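You operate a simulated robot arm through the tools that you are given. There is no shell and no other tool. Be economical: measure what you need, move in short steps, check, and stop when the job is done.

You are at the controls of a simulated robot arm. One attempt, no reset.

Task
Wind the table clock and set it to 30 minutes past ten.
Fine: stop it with the red slider ahead of the setting; wind the grey wheel all the way; start it again last.

The check looks at the end state, three seconds after you hand in, the way a careful person would. Anything else that was tipped, shoved, dropped, spilled or broken makes it a failure.

Robot
A 6-joint arm with a two-finger parallel gripper, fixed in place. Base frame: the origin is at the foot of the arm, x ahead of it, y to its left, z up; the work surface is at about z = 750. Readings come in mm, degrees, newtons and seconds.
With the tool pointing down near the work surface it reaches from about 180 to 640 mm from the base axis. Its first joint turns from -66.0 to 66.0 degrees. Payload 2.7 kg.
The tool frame sits at the grasp point between the pads (the TCP): z along the fingers, y along the line on which they close. The tips reach 23 mm beyond it. Largest opening 94 mm; finger width 38, thickness 10; the body of the gripper, 54 by 96 mm, starts 39 mm behind the TCP.
Orientation is told as [roll, pitch, yaw] about the base's x, y, z axes, in that order, counted from this pose: with the fingers straight down and closing along the base's y, the tool's x points along the base's -x, its y along +y and its z along -z.

Tools
- The arm moves only by the tool jog_arm. Its argument "steps" is a list of rows, each a list of 6 numbers: the shift along the tool's x, y, z in mm, then the turn, a rotation vector about the tool's x, y, z in degrees. In form: [[dx, dy, dz, ax, ay, az], ...]. A call has 1 to 20 rows; each row shifts and turns the commanded pose from where the row before left it, along the tool's axes as they then stand. "claw" is the closure in counts, from 0 (fully open) to 255 (shut), set as the call begins (left out, the last holds). A row lasts 0.2 s, in which the tool goes at most 50 mm and 8.6 degrees; a call with a longer step from one row to the next is refused whole, and so is a gripper value outside its range. Where a pose cannot be reached the arm comes as near as it can. A force on the tool above 70 N (or 10 N above the force at the start of the call, whichever is more), or a blocked arm, ends the call early, and 0.2 s more pass. Each finger travels about 45 mm/s and halts on what it meets, pressing with about 21 N; the grip force reading is that of the motor and also rises with nothing between the fingers. The clock runs only during rows and for 0.2 s after the last one: add rows that do not move to give the fingers time. The reply holds the time, the measured pose of the TCP, the force on the tool along the base axes, the opening and the grip force, in the units named above and with some noise, and new pictures: "show" is both (left out), scene, wrist or none.
- Cameras (640 x 400 px; columns grow to the right, rows downward): "scene" is fixed at [65.6, -418.3, 1419.8]; the picture's right is [0.87, -0.49, 0.00], its down [-0.21, -0.37, -0.91] and it looks along [0.44, 0.79, -0.42] (base axes); focal length 363 px, centre (320, 200). "wrist" rides on the gripper at [-39, 0, -44] in the tool frame; the picture's right is [0.00, -1.00, 0.00], its down [0.97, 0.00, -0.24] and it looks along [0.24, 0.00, 0.97] (tool axes); focal length 218 px, centre (320, 200). There is no depth. A picture from a camera that has moved, and an enlarged one, comes with that camera's place and axes in the base frame and with its lens.
- close_up(camera, box): a new picture of the part [left, top, right, bottom] of that camera's present view, enlarged. No time passes.
- hand_in(): hands the job in; it is judged then, once.

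Go step by step. Nothing tells you positions but the pictures and the camera data: compare them with the known pose of the tool, close in by small moves and look again before you grip or let go. The budget is 120 turns and 150 pictures, counting those below and the enlarged ones. Unless the task says otherwise, let go and move clear before handing in, and close with one line.

The tools are called after ">>>" as a command line: name --pt "numbers of a row" for each row, then --argument value for the rest, lists and objects as JSON in quotes. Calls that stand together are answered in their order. jog_arm: Moves the arm, as the interface text tells. Its arguments: {"type":"object","properties":{"steps":{"type":"array","items":{"type":"array","items":{"type":"number"}}},"claw":{"type":"number"},"show":{"type":"string","enum":["both","scene","wrist","none"]}},"required":["steps"]} The other tools are called the same way: close_up (camera, box) takes an enlarged picture of a part of a camera's view; hand_in () hands the job in.

At the start:

```text
clock: 0.0
position: [317.6, 261.0, 1160.5]
ee_rot: [0.1, 0.1, 0.1]
contact_force: [-0.5, -0.2, -0.3]
width: 93.9
finger_force: 0.1
```

scene: 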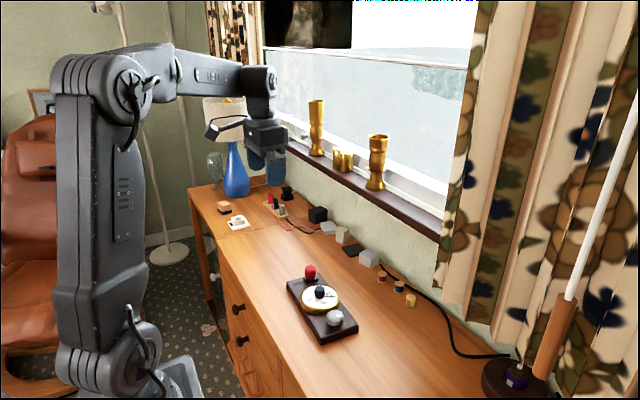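
wrist: 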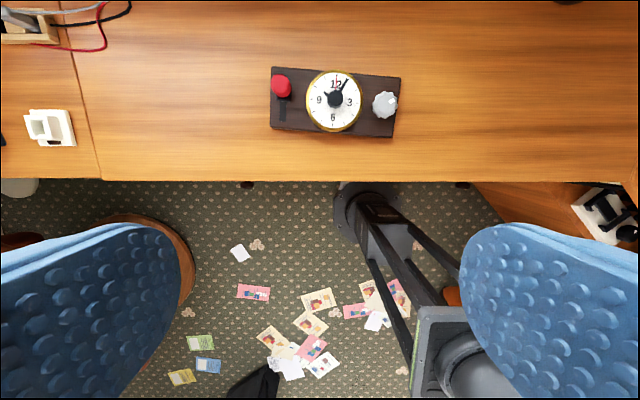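

I see the table clock on the dresser: red slider to its left, white dial in the middle, grey wheel to the right. I take enlarged pictures first.

>>> close_up --camera "wrist" --box '[260, 55, 410, 149]'

>>> close_up --camera "scene" --box '[270, 250, 370, 350]'

```text
4.26 times, centred on (335, 102) of wrist
camera zoom: at [357.8, 259.3, 1204.0], right [0.0, -1.0, 0.0], down [-0.97, 0.0, 0.24], along [-0.24, 0.0, -0.97], focal length 929 px, centre (256, 617)
```

zoom: 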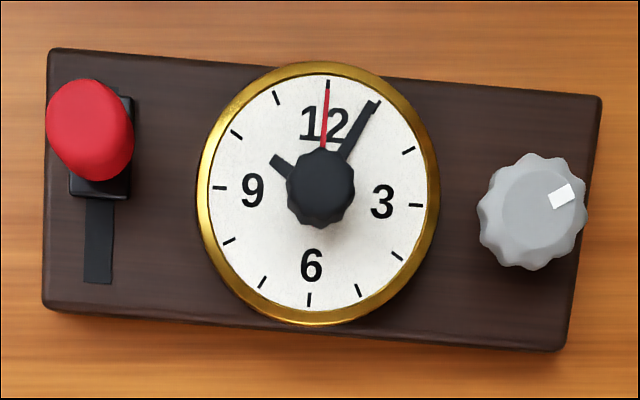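

```text
4.00 times, centred on (320, 300) of scene
camera zoom: at [65.6, -418.3, 1419.8], right [0.87, -0.49, 0.0], down [-0.21, -0.37, -0.91], along [0.44, 0.79, -0.42], focal length 1453 px, centre (320, -200)
```

zoom: 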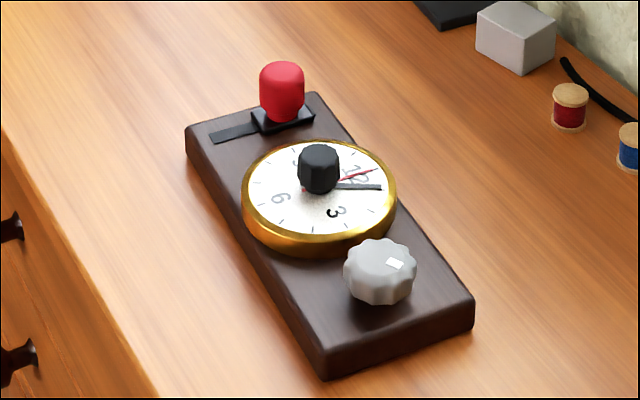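

The dial reads about 10:05. The red slider is near (451, 321), the black knob near (431, 235), and the grey wheel near (425, 149). I'll move above the slider for a closer look.

>>> jog_arm --pt "-22 10 40 0 0 0" --pt "-22 10 40 0 0 0" --pt "-22 10 40 0 0 0" --pt "-22 10 40 0 0 0" --pt "-22 10 40 0 0 0" --pt "-23 10 40 0 0 0" --pt "0 0 0 0 0 4.9" --pt "0 0 0 0 0 0" --claw 100

```text
clock: 1.8
position: [449.8, 321.3, 922.3]
ee_rot: [0.1, 0.0, -5.0]
contact_force: [0.1, 0.0, -0.4]
width: 57.4
finger_force: 0.0
camera wrist: at [490.1, 316.5, 965.7], right [-0.09, -1.0, 0.0], down [-0.97, 0.08, 0.24], along [-0.24, 0.02, -0.97], focal length 218 px, centre (320, 200)
```

scene: 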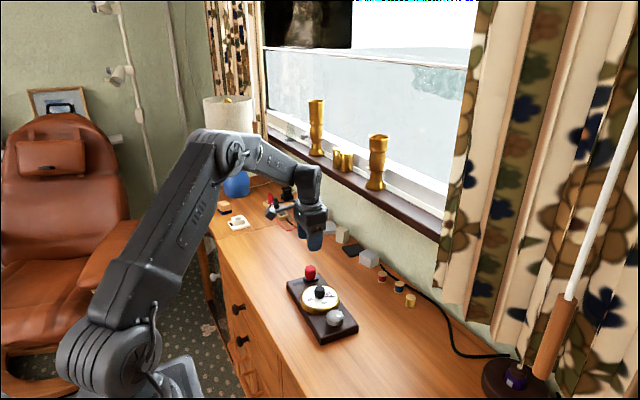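
wrist: 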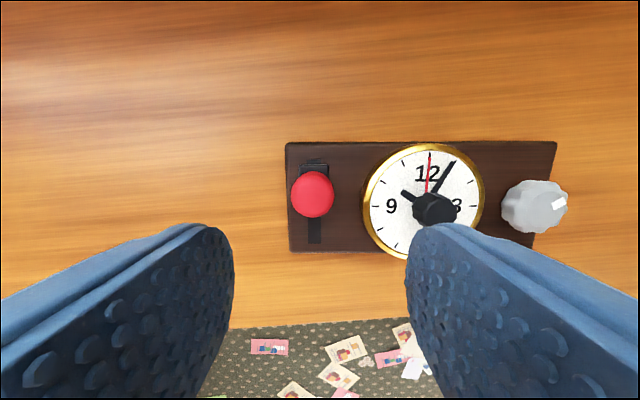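

The slider knob is now estimated at (456, 324). I'll correct for that, come partway down and look again.

>>> jog_arm --pt "-5.7 3.5 0 0 0 0" --pt "0 0 35 0 0 0" --pt "0 0 35 0 0 0" --pt "0 0 0 0 0 0" --pt "0 0 0 0 0 0"

>>> close_up --camera "scene" --box '[270, 230, 370, 350]'

```text
clock: 3.0
position: [457.0, 326.8, 852.6]
ee_rot: [0.2, 0.0, -4.7]
contact_force: [-0.1, 0.4, 0.1]
width: 57.5
finger_force: 0.0
camera wrist: at [496.0, 321.1, 895.2], right [-0.08, -1.0, 0.0], down [-0.97, 0.08, 0.24], along [-0.24, 0.02, -0.97], focal length 218 px, centre (320, 200)
```

scene: 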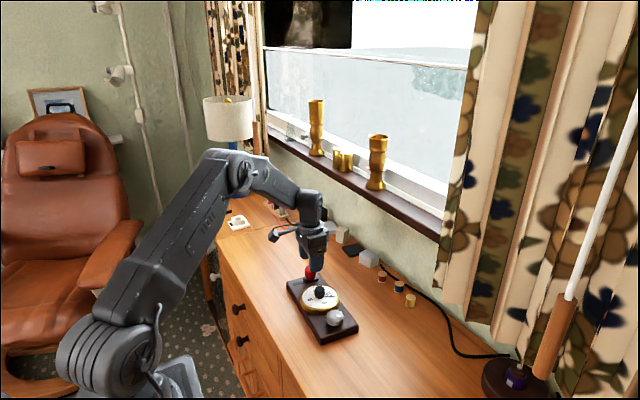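
wrist: 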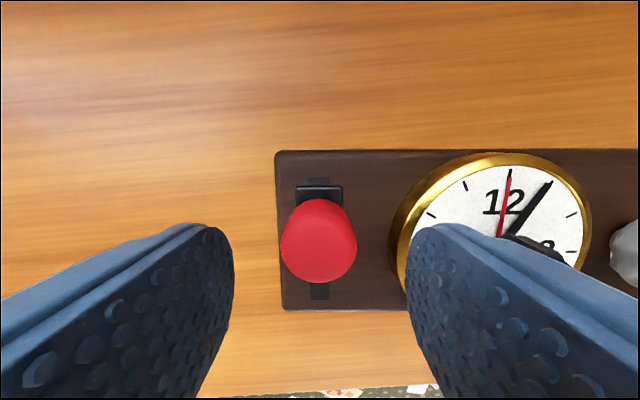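

```text
3.33 times, centred on (320, 290) of scene
camera zoom: at [65.6, -418.3, 1419.8], right [0.87, -0.49, 0.0], down [-0.21, -0.37, -0.91], along [0.44, 0.79, -0.42], focal length 1211 px, centre (320, -100)
```

zoom: 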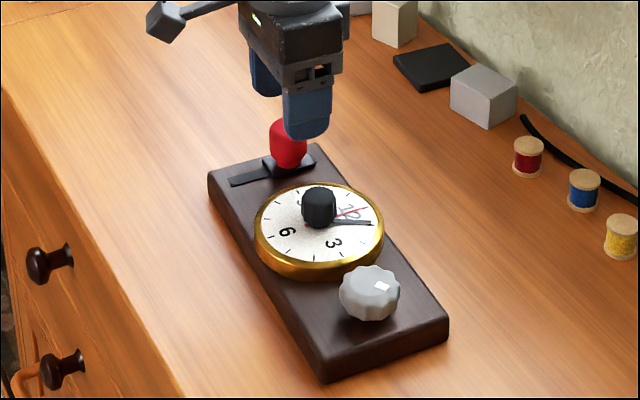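

The second hand moves, so the clock runs with the slider in this position. I'll narrow the fingers to stay clear of the dial, descend and grip the slider knob.

>>> jog_arm --pt "0 0 0 0 0 0" --pt "0 0 0 0 0 0" --pt "0 0 15 0 0 0" --pt "0 0 14 0 0 0" --pt "0 0 0 0 0 0" --claw 137 --show "none"

>>> close_up --camera "scene" --box '[270, 230, 370, 350]'

```text
clock: 4.2
position: [457.4, 325.3, 822.6]
ee_rot: [0.1, 0.0, -4.7]
contact_force: [0.2, 1.6, -0.8]
width: 43.7
finger_force: 0.0
```

```text
3.33 times, centred on (320, 290) of scene
camera zoom: at [65.6, -418.3, 1419.8], right [0.87, -0.49, 0.0], down [-0.21, -0.37, -0.91], along [0.44, 0.79, -0.42], focal length 1211 px, centre (320, -100)
```

zoom: 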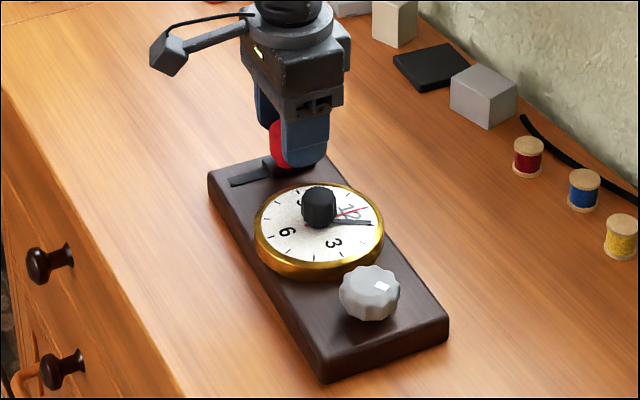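

The fingers straddle the red knob at a good height. I'll close on it.

>>> jog_arm --pt "0 0 0 0 0 0" --pt "0 0 0 0 0 0" --pt "0 0 0 0 0 0" --claw 190 --show "wrist"

```text
clock: 5.0
position: [456.0, 325.1, 822.9]
ee_rot: [0.1, 0.0, -4.8]
contact_force: [0.2, 7.2, 0.9]
width: 31.9
finger_force: 20.6
camera wrist: at [496.2, 320.4, 865.7], right [-0.08, -1.0, 0.0], down [-0.97, 0.08, 0.24], along [-0.24, 0.02, -0.97], focal length 218 px, centre (320, 200)
```

wrist: 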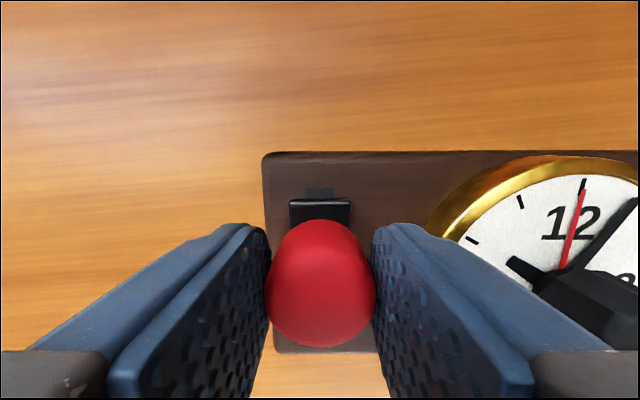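

Gripped, at 32 mm opening. I'll slide it toward me along the slot in small steps, watching the force.

>>> jog_arm --pt "4 0.3 0 0 0 0" --pt "4 0.3 0 0 0 0" --pt "4 0.3 0 0 0 0" --pt "0 0 0 0 0 0" --show "wrist"

```text
clock: 6.0
position: [446.3, 326.3, 822.5]
ee_rot: [0.0, 0.1, -4.9]
contact_force: [1.6, -1.7, 4.1]
width: 31.8
finger_force: 20.7
camera wrist: at [484.9, 321.1, 865.7], right [-0.08, -1.0, 0.0], down [-0.97, 0.08, 0.24], along [-0.24, 0.02, -0.97], focal length 218 px, centre (320, 200)
```

wrist: 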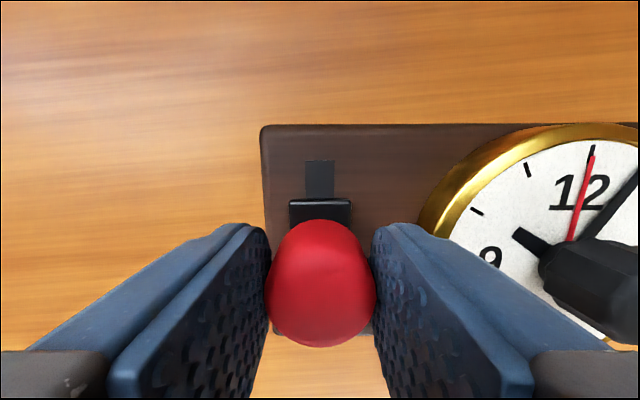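

>>> jog_arm --pt "4 0 0 0 0 0" --pt "4 0 0 0 0 0" --pt "3 0 0 0 0 0" --pt "0 0 0 0 0 0" --show "wrist"

>>> close_up --camera "scene" --box '[270, 230, 370, 350]'

```text
clock: 7.0
position: [433.8, 326.5, 822.2]
ee_rot: [0.0, 0.0, -4.8]
contact_force: [-0.1, -7.9, 14.7]
width: 31.8
finger_force: 21.2
camera wrist: at [472.8, 322.0, 865.6], right [-0.08, -1.0, 0.0], down [-0.97, 0.08, 0.24], along [-0.24, 0.02, -0.97], focal length 218 px, centre (320, 200)
```

wrist: 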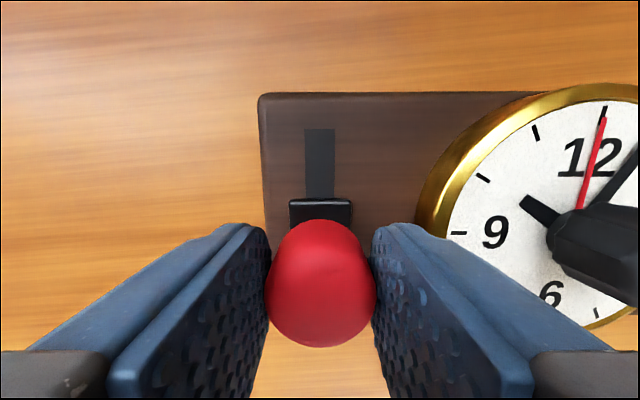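

```text
3.33 times, centred on (320, 290) of scene
camera zoom: at [65.4, -418.7, 1419.7], right [0.87, -0.49, 0.0], down [-0.21, -0.37, -0.91], along [0.44, 0.79, -0.42], focal length 1211 px, centre (320, -100)
```

zoom: 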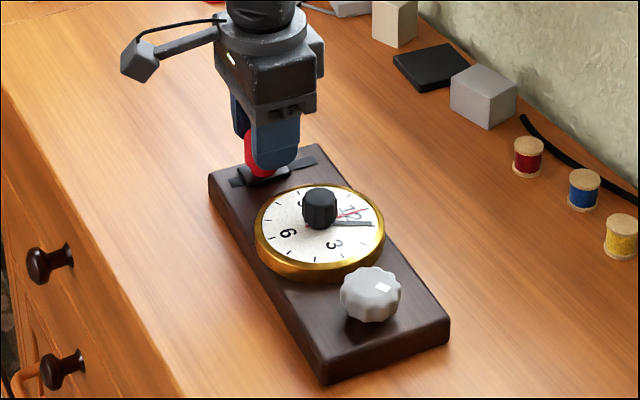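

>>> jog_arm --pt "3 -0.8 -0.5 0 0 0" --pt "3 -0.3 -0.3 0 0 0" --pt "2 -0.2 0 0 0 0" --pt "0 0 0 0 0 0" --show "wrist"

>>> close_up --camera "scene" --box '[270, 230, 370, 350]'

```text
clock: 8.0
position: [425.6, 326.9, 821.6]
ee_rot: [0.2, -0.1, -4.8]
contact_force: [5.8, 3.3, 0.8]
width: 31.7
finger_force: 20.9
camera wrist: at [465.7, 322.5, 865.6], right [-0.08, -1.0, 0.0], down [-0.97, 0.08, 0.24], along [-0.24, 0.02, -0.97], focal length 218 px, centre (320, 200)
```

wrist: 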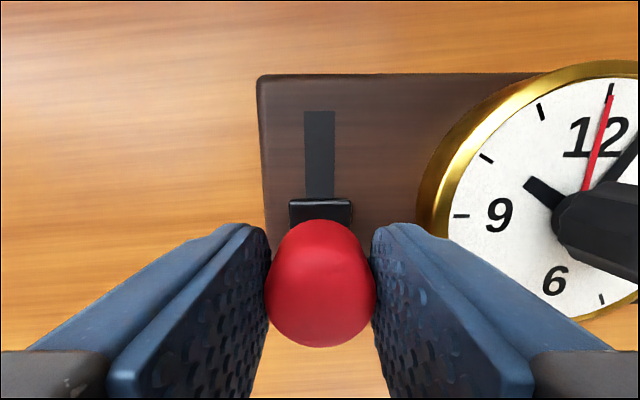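

```text
3.33 times, centred on (320, 290) of scene
camera zoom: at [65.7, -418.3, 1419.8], right [0.87, -0.49, 0.0], down [-0.21, -0.37, -0.91], along [0.44, 0.79, -0.42], focal length 1211 px, centre (320, -100)
```

zoom: 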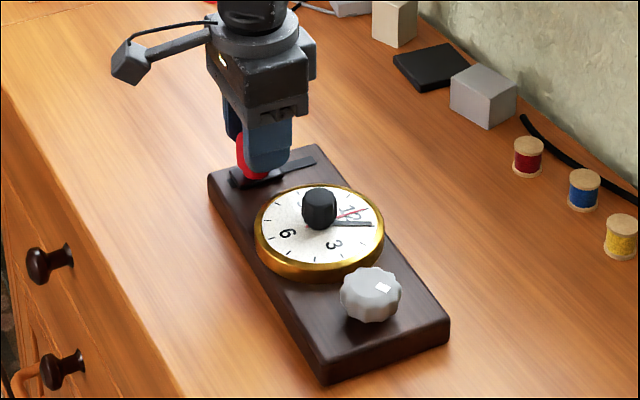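

>>> jog_arm --pt "1.5 0 0 0 0 0" --pt "1.5 0 0 0 0 0" --pt "0 0 0 0 0 0" --show "wrist"

>>> close_up --camera "scene" --box '[270, 230, 370, 350]'

```text
clock: 8.8
position: [422.4, 327.1, 822.6]
ee_rot: [0.2, -0.1, -4.8]
contact_force: [8.0, 1.1, 4.4]
width: 31.9
finger_force: 21.3
camera wrist: at [463.2, 322.2, 865.5], right [-0.08, -1.0, 0.0], down [-0.97, 0.08, 0.24], along [-0.24, 0.02, -0.97], focal length 218 px, centre (320, 200)
```

wrist: 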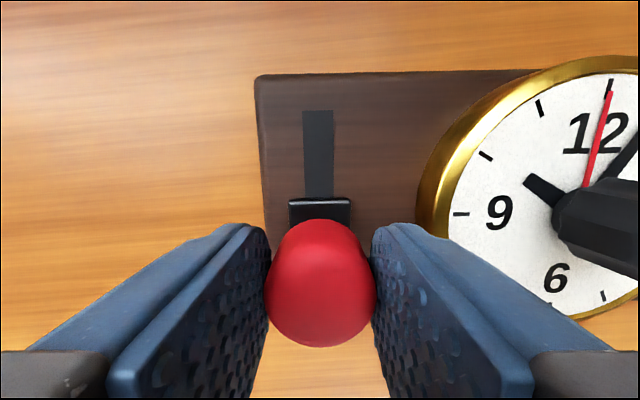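

```text
3.33 times, centred on (320, 290) of scene
camera zoom: at [65.7, -418.4, 1419.8], right [0.87, -0.49, 0.0], down [-0.21, -0.37, -0.91], along [0.44, 0.79, -0.42], focal length 1211 px, centre (320, -100)
```

zoom: 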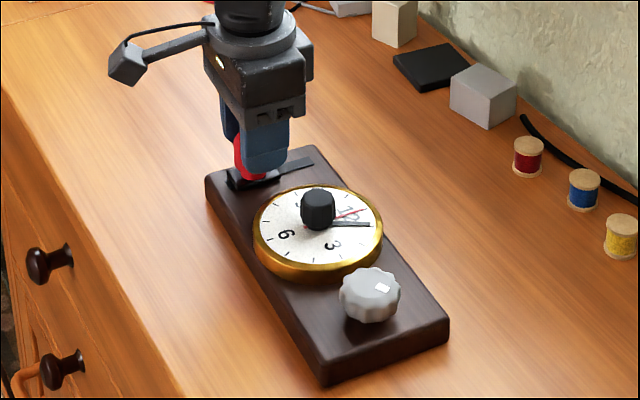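

The slider has reached its end, and the plate shifted about 2 mm, so I must not push further. I'll release and rise, then move over the black knob.

>>> jog_arm --pt "-1 0 0 0 0 0" --pt "0 0 0 0 0 0" --claw 137 --show "none"

>>> jog_arm --pt "0 0 -30 0 0 0" --pt "0 0 -40 0 0 0" --pt "0 -45 -10 0 0 0" --pt "0 -45 0 0 0 0" --pt "0 0 0 0 0 0" --pt "0 0 0 0 0 0" --show "both"

```text
clock: 9.4
position: [423.6, 326.3, 822.3]
ee_rot: [-0.1, 0.1, -4.8]
contact_force: [0.7, -0.3, -0.2]
width: 43.5
finger_force: 0.1
```

```text
clock: 10.8
position: [414.9, 236.5, 901.6]
ee_rot: [0.2, 0.0, -4.8]
contact_force: [0.5, -0.6, -0.6]
width: 43.5
finger_force: 0.0
camera wrist: at [455.8, 232.7, 945.7], right [-0.08, -1.0, 0.0], down [-0.97, 0.08, 0.24], along [-0.24, 0.02, -0.97], focal length 218 px, centre (320, 200)
```

scene: 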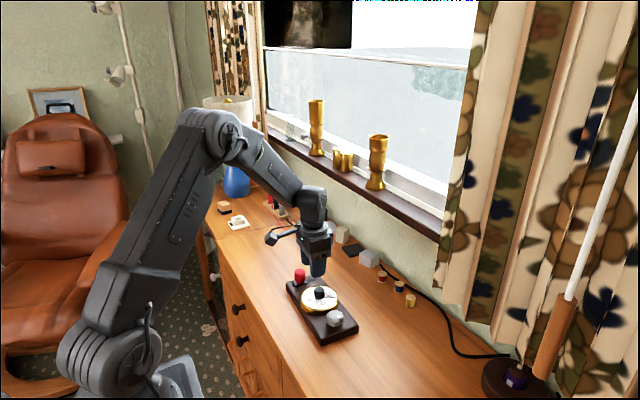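
wrist: 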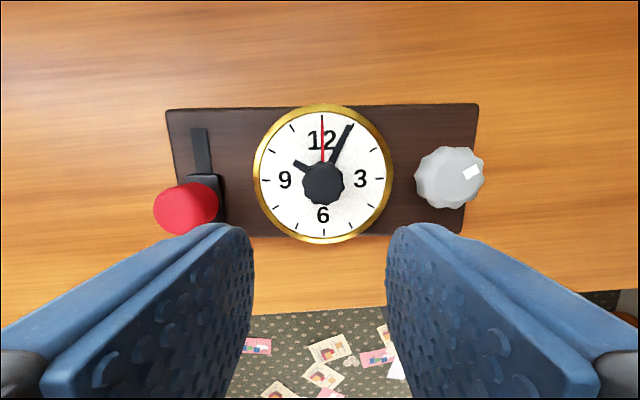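

The second hand has stopped. The black knob is near (433, 233). I'll centre over it and pre-rotate counter-clockwise to make room for the 150° clockwise turn.

>>> jog_arm --pt "-18.2 -1.6 0 0 0 0" --pt "0 0 0 0 0 -8.5" --pt "0 0 0 0 0 -8.5" --pt "0 0 0 0 0 -8.5" --pt "0 0 0 0 0 -8.5" --pt "0 0 0 0 0 -8.5" --pt "0 0 0 0 0 -8.5" --pt "0 0 0 0 0 -8.5" --pt "0 0 0 0 0 -8.5" --pt "0 0 0 0 0 -8.5" --pt "0 0 30 0 0 0" --pt "0 0 0 0 0 0" --pt "0 0 0 0 0 0" --show "both"

```text
clock: 13.6
position: [434.7, 233.8, 872.5]
ee_rot: [-0.1, -0.1, 71.7]
contact_force: [0.7, -0.4, 0.4]
width: 43.6
finger_force: 0.2
camera wrist: at [448.0, 270.1, 915.7], right [0.95, -0.31, 0.0], down [-0.3, -0.92, 0.24], along [-0.08, -0.23, -0.97], focal length 218 px, centre (320, 200)
```

scene: 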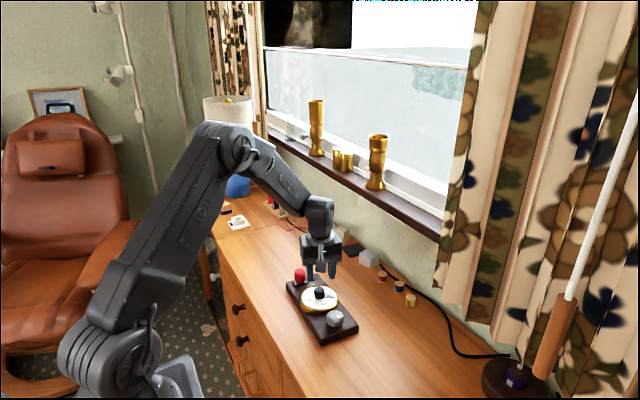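
wrist: 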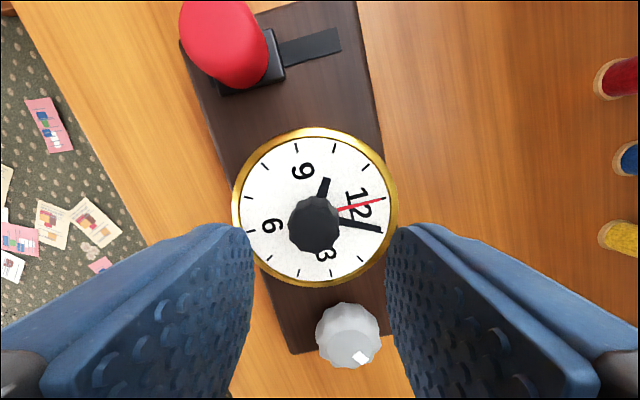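

The knob sits about 3.4 mm off the finger centreline, so I'll shift by that and descend around it.

>>> jog_arm --pt "0 3.4 0 0 0 0" --pt "0 0 24 0 0 0" --pt "0 0 12 0 0 0" --pt "0 0 10 0 0 0" --pt "0 0 0 0 0 0" --pt "0 0 0 0 0 0" --show "wrist"

>>> close_up --camera "scene" --box '[280, 230, 380, 330]'

```text
clock: 15.0
position: [431.7, 234.0, 826.9]
ee_rot: [0.1, -0.2, 71.7]
contact_force: [0.5, 0.1, 0.8]
width: 43.7
finger_force: 0.0
camera wrist: at [444.6, 270.2, 869.5], right [0.95, -0.31, 0.0], down [-0.31, -0.92, 0.24], along [-0.08, -0.23, -0.97], focal length 218 px, centre (320, 200)
```

wrist: 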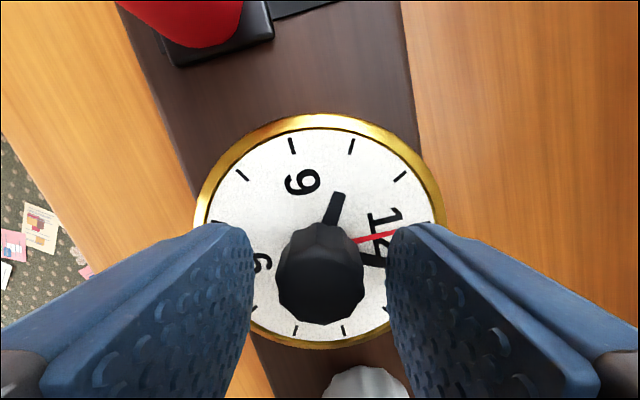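

```text
4.00 times, centred on (330, 280) of scene
camera zoom: at [65.6, -418.3, 1419.8], right [0.87, -0.49, 0.0], down [-0.21, -0.37, -0.91], along [0.44, 0.79, -0.42], focal length 1453 px, centre (280, -120)
```

zoom: 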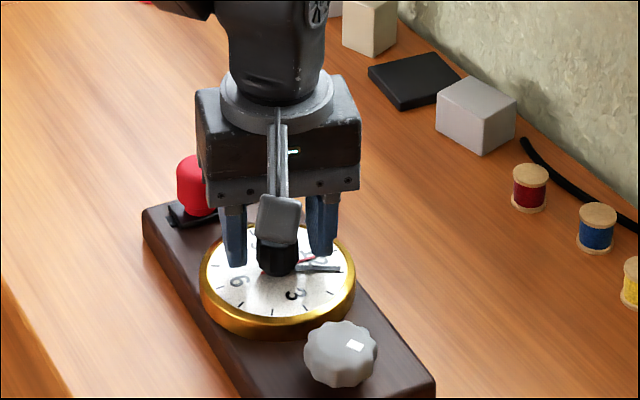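

Aligned. I'll nudge slightly, lower 2 mm and grip the knob.

>>> jog_arm --pt "-1.5 0 2 0 0 0" --pt "0 0 0 0 0 0" --pt "0 0 0 0 0 0" --pt "0 0 0 0 0 0" --claw 215 --show "wrist"

```text
clock: 16.0
position: [432.2, 235.3, 824.7]
ee_rot: [0.0, -0.1, 71.7]
contact_force: [-2.2, -8.0, 13.7]
width: 26.7
finger_force: 20.4
camera wrist: at [445.2, 271.4, 868.1], right [0.95, -0.31, 0.0], down [-0.31, -0.92, 0.24], along [-0.08, -0.23, -0.97], focal length 218 px, centre (320, 200)
```

wrist: 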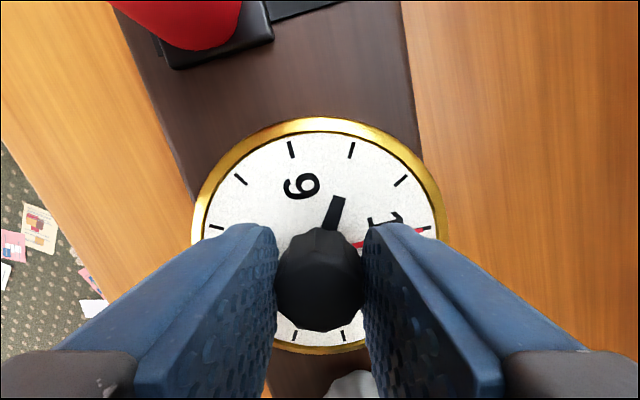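

Gripped at 26.7 mm. I'll turn 34° clockwise first and check the effect.

>>> jog_arm --pt "0 0 -0.4 0 0 0" --pt "0 0 0 0 0 8.5" --pt "0 0 0 0 0 8.5" --pt "0 0 0 0 0 8.5" --pt "0 0 0 0 0 8.5" --pt "0 0 0 0 0 0" --show "wrist"

>>> close_up --camera "scene" --box '[270, 240, 370, 340]'

```text
clock: 17.4
position: [432.3, 236.4, 825.8]
ee_rot: [0.1, -0.2, 37.6]
contact_force: [7.6, -2.9, -0.7]
width: 26.5
finger_force: 21.2
camera wrist: at [463.4, 258.9, 868.1], right [0.61, -0.79, 0.0], down [-0.77, -0.59, 0.24], along [-0.19, -0.14, -0.97], focal length 218 px, centre (320, 200)
```

wrist: 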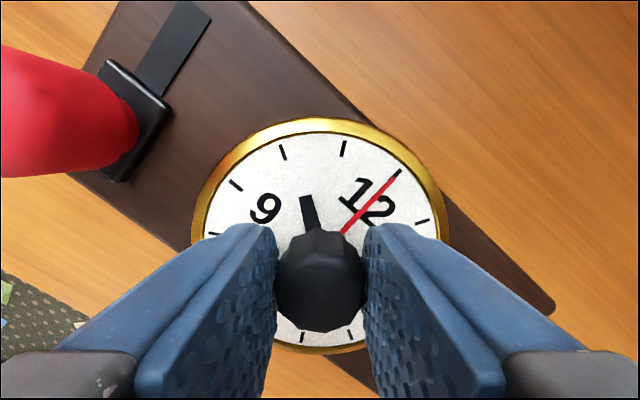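

```text
4.00 times, centred on (320, 290) of scene
camera zoom: at [65.8, -418.4, 1419.8], right [0.87, -0.49, 0.0], down [-0.21, -0.37, -0.91], along [0.44, 0.79, -0.42], focal length 1453 px, centre (320, -160)
```

zoom: 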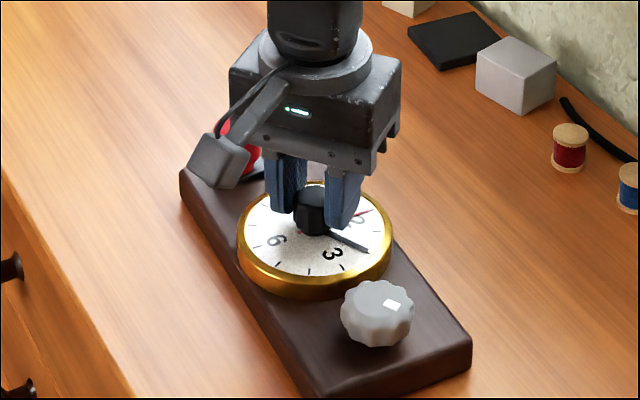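

The minute hand follows the knob one to one and now points near 2. I'll continue for about 110° more, then check.

>>> jog_arm --pt "0 0 0 0 0 8.5" --pt "0 0 0 0 0 8.5" --pt "0 0 0 0 0 8.5" --pt "0 0 0 0 0 8.5" --pt "0 0 0 0 0 8.5" --pt "0 0 0 0 0 8.5" --pt "0 0 0 0 0 8.5" --pt "0 0 0 0 0 8.5" --pt "0 0 0 0 0 8.5" --pt "0 0 0 0 0 8.5" --pt "0 0 0 0 0 8.5" --pt "0 0 0 0 0 8.5" --pt "0 0 0 0 0 0" --show "wrist"

>>> close_up --camera "scene" --box '[270, 240, 370, 340]'

```text
clock: 20.2
position: [430.5, 236.0, 824.6]
ee_rot: [0.1, 0.1, -64.4]
contact_force: [-7.8, -7.8, 3.9]
width: 26.5
finger_force: 20.9
camera wrist: at [448.4, 199.7, 867.9], right [-0.9, -0.43, 0.0], down [-0.42, 0.88, 0.24], along [-0.11, 0.22, -0.97], focal length 218 px, centre (320, 200)
```

wrist: 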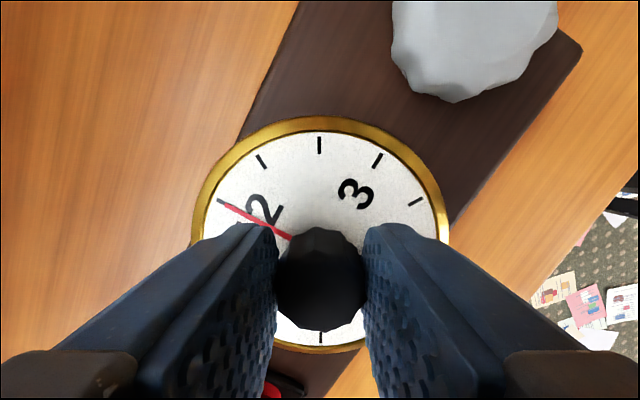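

```text
4.00 times, centred on (320, 290) of scene
camera zoom: at [65.4, -418.5, 1419.8], right [0.87, -0.49, 0.0], down [-0.21, -0.37, -0.91], along [0.44, 0.79, -0.42], focal length 1453 px, centre (320, -160)
```

zoom: 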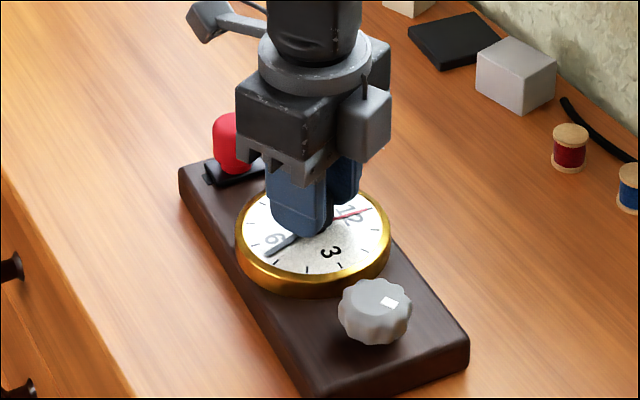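

The minute hand is near 28, which matches 136° turned from 10:05. I'll turn the remaining 14°, then release and rise to measure.

>>> jog_arm --pt "0 0 0 0 0 8.5" --pt "0 0 0 0 0 5.4" --pt "0 0 0 0 0 0" --pt "0 0 0 0 0 0" --show "none"

>>> close_up --camera "scene" --box '[290, 270, 350, 330]'

>>> jog_arm --pt "0 0 0 0 0 0" --pt "0 0 0 0 0 0" --pt "0 0 -30 0 0 0" --pt "0 0 -40 0 0 0" --pt "0 0 0 0 0 0" --pt "0 0 0 0 0 0" --claw 120 --show "wrist"

```text
clock: 21.2
position: [431.6, 236.9, 824.0]
ee_rot: [0.1, 0.1, -78.1]
contact_force: [-4.7, 1.8, -0.4]
width: 26.7
finger_force: 20.3
```

```text
6.67 times, centred on (320, 300) of scene
camera zoom: at [65.6, -418.2, 1419.8], right [0.87, -0.49, 0.0], down [-0.21, -0.37, -0.91], along [0.44, 0.79, -0.42], focal length 2422 px, centre (320, -467)
```

zoom: 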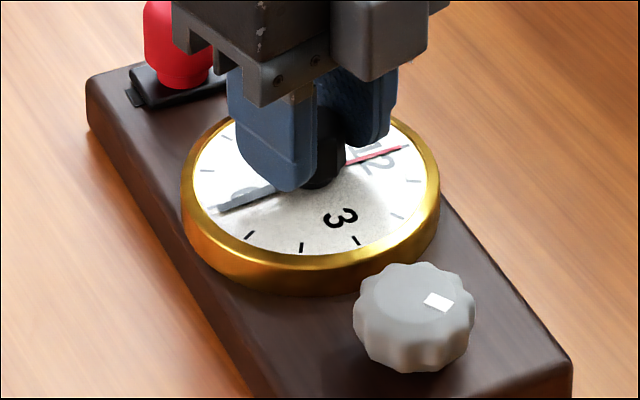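

```text
clock: 22.6
position: [430.5, 236.5, 893.9]
ee_rot: [0.0, 0.1, -78.2]
contact_force: [0.4, 0.4, -0.3]
width: 49.8
finger_force: 0.0
camera wrist: at [439.8, 197.0, 938.0], right [-0.98, -0.2, 0.0], down [-0.2, 0.95, 0.24], along [-0.05, 0.24, -0.97], focal length 218 px, centre (320, 200)
```

wrist: 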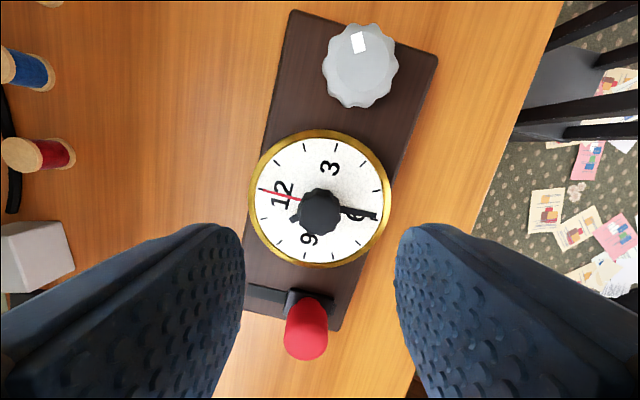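

>>> close_up --camera "wrist" --box '[240, 120, 400, 280]'

>>> close_up --camera "scene" --box '[290, 270, 350, 330]'

```text
2.50 times, centred on (320, 200) of wrist
camera zoom: at [439.8, 197.0, 938.0], right [-0.98, -0.2, 0.0], down [-0.2, 0.95, 0.24], along [-0.05, 0.24, -0.97], focal length 546 px, centre (320, 200)
```

zoom: 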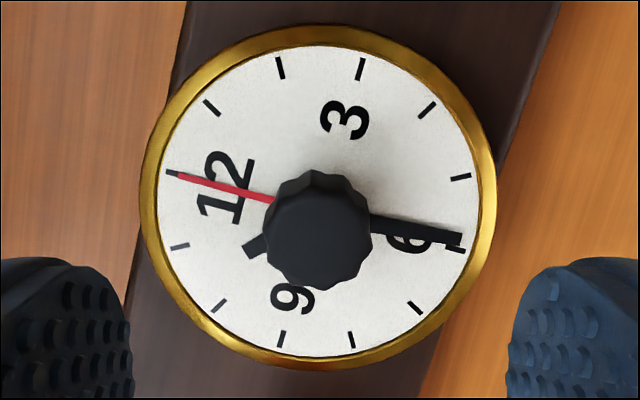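

```text
6.67 times, centred on (320, 300) of scene
camera zoom: at [65.6, -418.3, 1419.8], right [0.87, -0.49, 0.0], down [-0.21, -0.37, -0.91], along [0.44, 0.79, -0.42], focal length 2422 px, centre (320, -467)
```

zoom: 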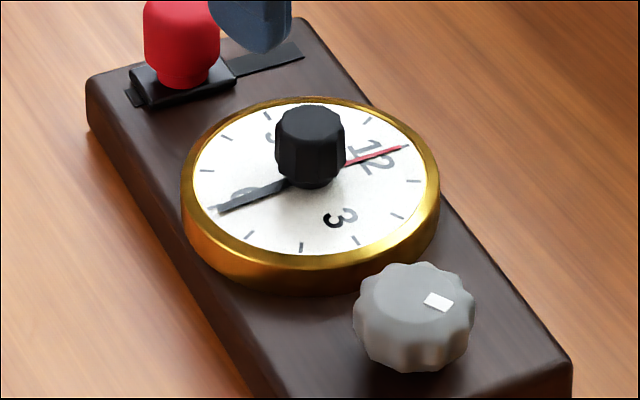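

The minute hand reads about 29.1, so it needs roughly 5° more. I'll re-grip, turn 5° and measure again.

>>> jog_arm --pt "0 0 40 0 0 0" --pt "0 0 30 0 0 0" --pt "0 0 0 0 0 0" --pt "0 0 0 0 0 0" --show "none"

>>> jog_arm --pt "0 0 0 0 0 0" --pt "0 0 0 0 0 0" --pt "0 0 0 0 0 0" --pt "0 0 0 0 0 5.2" --pt "0 0 0 0 0 0" --pt "0 0 0 0 0 0" --claw 215 --show "none"

>>> jog_arm --pt "0 0 0 0 0 0" --pt "0 0 0 0 0 0" --pt "0 0 -30 0 0 0" --pt "0 0 -40 0 0 0" --pt "0 0 0 0 0 0" --pt "0 0 0 0 0 0" --claw 120 --show "none"

>>> close_up --camera "wrist" --box '[240, 120, 400, 280]'

>>> close_up --camera "scene" --box '[290, 270, 350, 330]'

```text
clock: 23.6
position: [431.2, 239.2, 825.6]
ee_rot: [0.0, 0.1, -78.3]
contact_force: [-0.3, -0.3, -0.3]
width: 49.7
finger_force: 0.1
```

```text
clock: 25.0
position: [430.7, 238.9, 827.1]
ee_rot: [0.1, 0.3, -83.4]
contact_force: [1.6, 7.5, 2.1]
width: 26.3
finger_force: 20.9
```

```text
clock: 26.4
position: [431.3, 238.5, 896.3]
ee_rot: [0.0, 0.1, -83.4]
contact_force: [0.3, 0.5, 0.2]
width: 50.0
finger_force: 0.0
```

```text
2.50 times, centred on (320, 200) of wrist
camera zoom: at [437.0, 197.9, 939.1], right [-0.99, -0.11, 0.0], down [-0.11, 0.96, 0.24], along [-0.03, 0.24, -0.97], focal length 546 px, centre (320, 200)
```

zoom: 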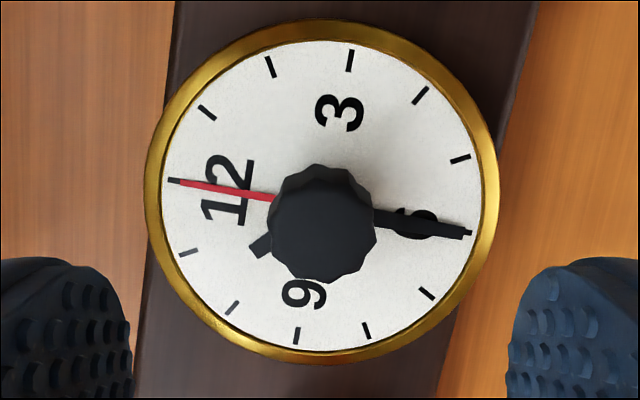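

```text
6.67 times, centred on (320, 300) of scene
camera zoom: at [65.6, -418.3, 1419.8], right [0.87, -0.49, 0.0], down [-0.21, -0.37, -0.91], along [0.44, 0.79, -0.42], focal length 2422 px, centre (320, -467)
```

zoom: 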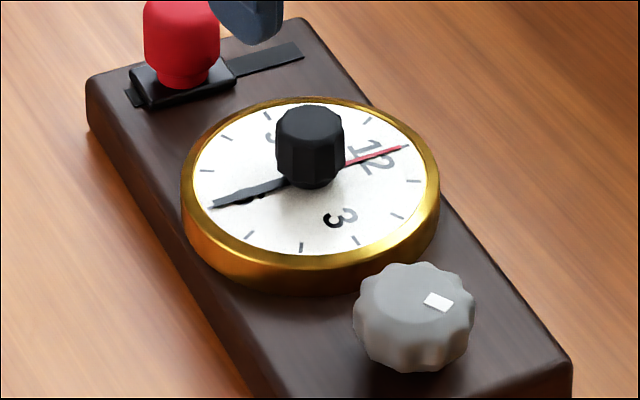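

The dial reads 10:30 within about 0.15 min, and the hour hand is midway between 10 and 11. Next I'll move over the grey wheel, pre-rotating counter-clockwise for long clockwise strokes.

>>> jog_arm --pt "-44 -8 0 0 0 0" --pt "-44 -8 0 0 0 0" --pt "0 0 0 0 0 -8.5" --pt "0 0 0 0 0 -8.5" --pt "0 0 0 0 0 -8.5" --pt "0 0 0 0 0 -8.5" --pt "0 0 0 0 0 -8.5" --pt "0 0 0 0 0 -8.5" --pt "0 0 0 0 0 -8.5" --pt "0 0 0 0 0 -8.5" --pt "0 0 0 0 0 -8.5" --pt "0 0 0 0 0 0" --pt "0 0 0 0 0 0" --claw 85 --show "wrist"

```text
clock: 29.2
position: [426.5, 145.7, 894.4]
ee_rot: [0.2, -0.1, -6.8]
contact_force: [-0.3, -0.7, -0.3]
width: 62.8
finger_force: 0.0
camera wrist: at [465.3, 140.8, 938.2], right [-0.12, -0.99, 0.0], down [-0.96, 0.12, 0.24], along [-0.24, 0.03, -0.97], focal length 218 px, centre (320, 200)
```

wrist: 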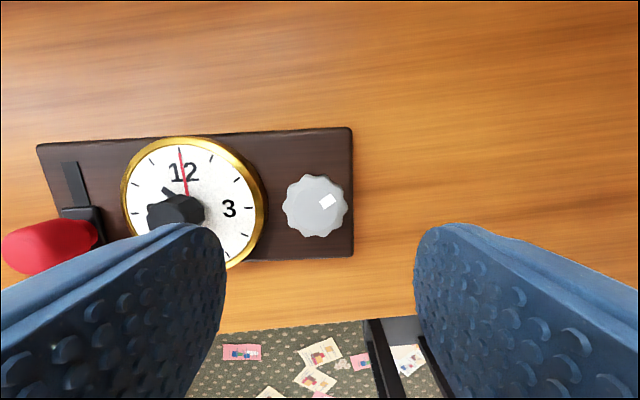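

The wheel centre is near (427, 148) and about 41 mm across. I'll continue pre-rotating and correct the centring.

>>> jog_arm --pt "-0.5 2.5 0 0 0 0" --pt "0 0 0 0 0 -8.5" --pt "0 0 0 0 0 -8.5" --pt "0 0 0 0 0 -8.5" --pt "0 0 0 0 0 -8.5" --pt "0 0 0 0 0 -8.5" --pt "0 0 0 0 0 -8.5" --pt "0 0 0 0 0 -8.5" --pt "0 0 0 0 0 -8.5" --pt "0 0 0 0 0 -8.5" --pt "0 0 0 0 0 -8.5" --pt "0 0 0 0 0 -8.5" --pt "0 0 30 0 0 0" --pt "0 0 0 0 0 0" --pt "0 0 0 0 0 0" --show "wrist"

```text
clock: 32.4
position: [427.6, 149.9, 863.9]
ee_rot: [0.0, -0.1, 86.5]
contact_force: [-0.7, 0.2, 0.3]
width: 62.8
finger_force: 0.1
camera wrist: at [430.3, 187.5, 907.5], right [1.0, -0.06, 0.0], down [-0.06, -0.97, 0.24], along [-0.01, -0.24, -0.97], focal length 218 px, centre (320, 200)
```

wrist: 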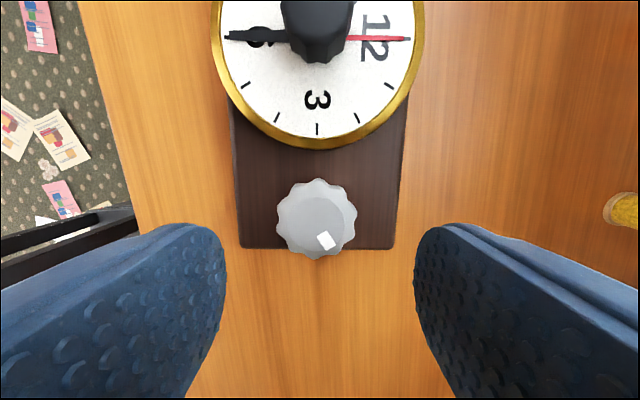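

>>> jog_arm --pt "0 1.9 0 0 0 0" --pt "0 0 24 0 0 0" --pt "0 0 14 0 0 0" --pt "0 0 10 0 0 0" --pt "0 0 0 0 0 0" --pt "0 0 0 0 0 0" --show "wrist"

>>> close_up --camera "scene" --box '[285, 250, 385, 350]'

```text
clock: 33.8
position: [425.5, 151.0, 816.1]
ee_rot: [0.0, -0.1, 86.7]
contact_force: [-0.2, -0.1, -0.1]
width: 62.5
finger_force: 0.0
camera wrist: at [428.9, 188.2, 859.6], right [1.0, -0.06, 0.0], down [-0.06, -0.97, 0.24], along [-0.01, -0.24, -0.97], focal length 218 px, centre (320, 200)
```

wrist: 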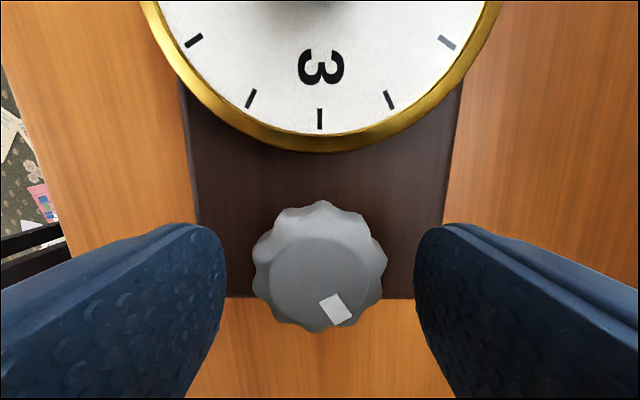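

```text
4.00 times, centred on (335, 300) of scene
camera zoom: at [65.6, -418.3, 1419.8], right [0.87, -0.49, 0.0], down [-0.21, -0.37, -0.91], along [0.44, 0.79, -0.42], focal length 1453 px, centre (260, -200)
```

zoom: 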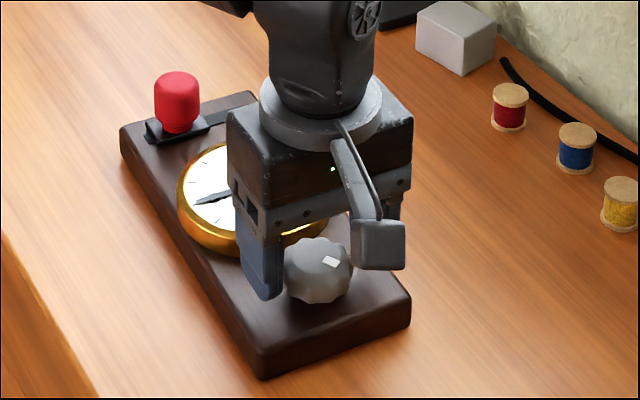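

Well aligned. I'll make a small correction, then grip the wheel.

>>> jog_arm --pt "1.5 0 0 0 0 0" --pt "0 0 0 0 0 0" --pt "0 0 0 0 0 0" --pt "0 0 0 0 0 0" --claw 175 --show "wrist"

```text
clock: 34.8
position: [425.3, 149.5, 816.3]
ee_rot: [0.1, -0.2, 86.5]
contact_force: [-0.5, 3.8, 0.4]
width: 42.5
finger_force: 20.7
camera wrist: at [428.3, 186.8, 860.0], right [1.0, -0.06, 0.0], down [-0.06, -0.97, 0.24], along [-0.01, -0.24, -0.97], focal length 218 px, centre (320, 200)
```

wrist: 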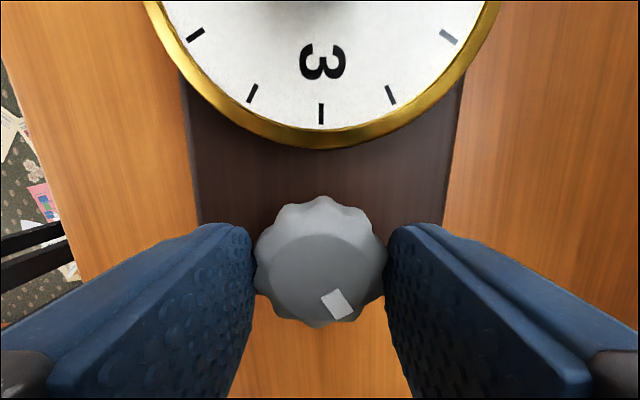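

Gripped at 42.5 mm. I'll turn 51° clockwise first and check that the wheel follows.

>>> jog_arm --pt "0 0 0 0 0 8.5" --pt "0 0 0 0 0 8.5" --pt "0 0 0 0 0 8.5" --pt "0 0 0 0 0 8.5" --pt "0 0 0 0 0 8.5" --pt "0 0 0 0 0 8.5" --pt "0 0 0 0 0 0" --show "wrist"

>>> close_up --camera "scene" --box '[285, 250, 385, 350]'

```text
clock: 36.4
position: [424.7, 148.7, 816.2]
ee_rot: [0.1, 0.0, 35.4]
contact_force: [-1.3, 3.6, 0.3]
width: 42.7
finger_force: 21.2
camera wrist: at [457.2, 170.2, 860.0], right [0.58, -0.81, 0.0], down [-0.79, -0.56, 0.24], along [-0.2, -0.14, -0.97], focal length 218 px, centre (320, 200)
```

wrist: 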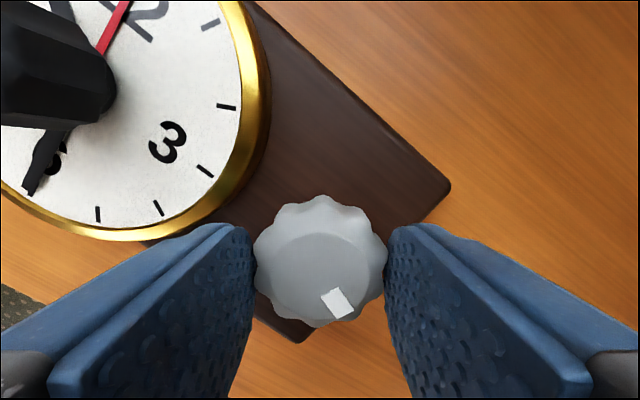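

```text
4.00 times, centred on (335, 300) of scene
camera zoom: at [65.7, -418.2, 1419.8], right [0.87, -0.49, 0.0], down [-0.21, -0.37, -0.91], along [0.44, 0.79, -0.42], focal length 1453 px, centre (260, -200)
```

zoom: 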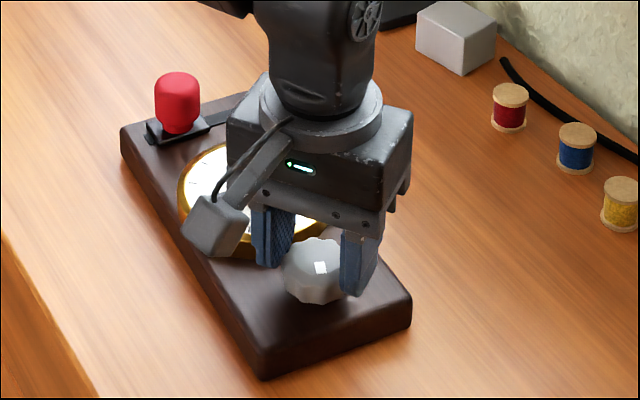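

The wheel follows and the plate stays put. I'll keep turning in chunks, watching for the end stop.

>>> jog_arm --pt "0 0 0 0 0 8.5" --pt "0 0 0 0 0 8.5" --pt "0 0 0 0 0 8.5" --pt "0 0 0 0 0 8.5" --pt "0 0 0 0 0 8.5" --pt "0 0 0 0 0 8.5" --pt "0 0 0 0 0 0" --show "wrist"

>>> jog_arm --pt "0 0 0 0 0 8.5" --pt "0 0 0 0 0 8.5" --pt "0 0 0 0 0 8.5" --pt "0 0 0 0 0 8.5" --pt "0 0 0 0 0 8.5" --pt "0 0 0 0 0 8.5" --pt "0 0 0 0 0 0" --show "wrist"

```text
clock: 38.0
position: [425.5, 148.7, 817.3]
ee_rot: [0.0, 0.0, -15.5]
contact_force: [-0.6, 7.4, 0.7]
width: 42.3
finger_force: 20.6
camera wrist: at [463.4, 136.9, 860.2], right [-0.27, -0.96, 0.0], down [-0.94, 0.26, 0.24], along [-0.23, 0.07, -0.97], focal length 218 px, centre (320, 200)
```

wrist: 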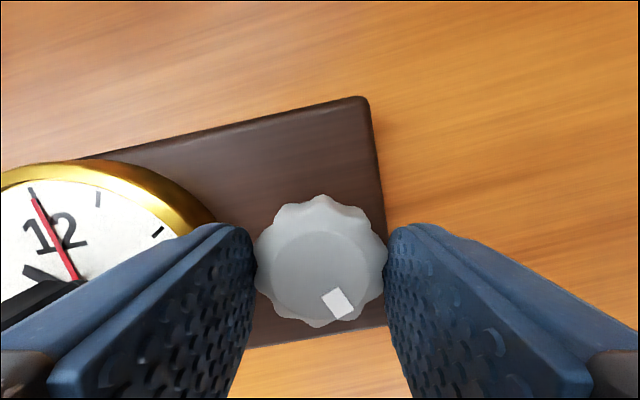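

```text
clock: 39.6
position: [424.4, 148.9, 817.0]
ee_rot: [0.1, 0.0, -66.6]
contact_force: [3.5, 6.6, 0.8]
width: 42.3
finger_force: 21.0
camera wrist: at [441.3, 111.4, 860.2], right [-0.92, -0.4, 0.0], down [-0.39, 0.89, 0.24], along [-0.09, 0.22, -0.97], focal length 218 px, centre (320, 200)
```

wrist: 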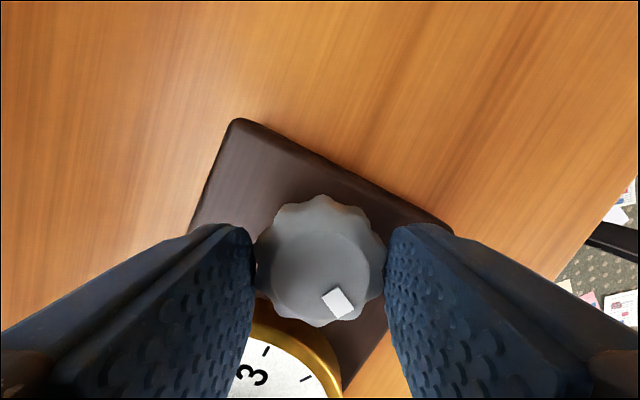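

>>> jog_arm --pt "0 0 0 0 0 8.5" --pt "0 0 0 0 0 8.5" --pt "0 0 0 0 0 8.5" --pt "0 0 0 0 0 8.5" --pt "0 0 0 0 0 8.5" --pt "0 0 0 0 0 8.5" --pt "0 0 0 0 0 0" --show "wrist"

>>> close_up --camera "scene" --box '[285, 250, 385, 350]'

```text
clock: 41.2
position: [425.7, 148.7, 816.9]
ee_rot: [0.0, 0.2, -117.6]
contact_force: [5.7, 2.7, 2.1]
width: 42.3
finger_force: 21.5
camera wrist: at [407.6, 112.1, 860.2], right [-0.89, 0.46, 0.0], down [0.45, 0.86, 0.24], along [0.11, 0.21, -0.97], focal length 218 px, centre (320, 200)
```

wrist: 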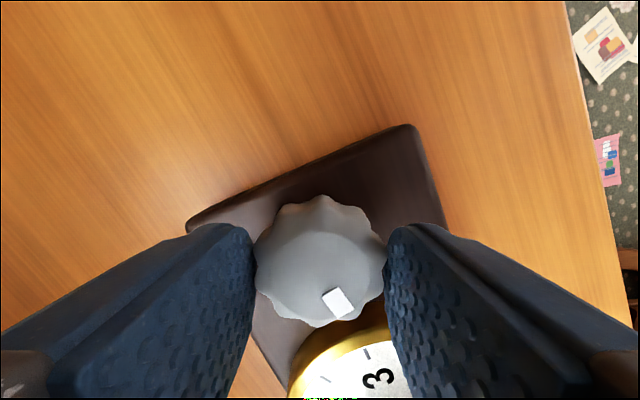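

```text
4.00 times, centred on (335, 300) of scene
camera zoom: at [65.7, -418.3, 1419.8], right [0.87, -0.49, 0.0], down [-0.21, -0.37, -0.91], along [0.44, 0.79, -0.42], focal length 1453 px, centre (260, -200)
```

zoom: 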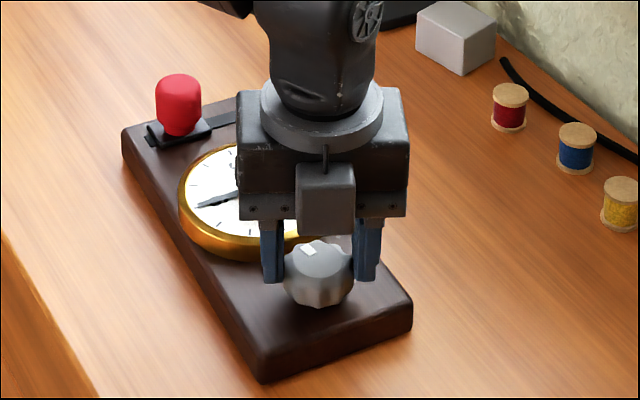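

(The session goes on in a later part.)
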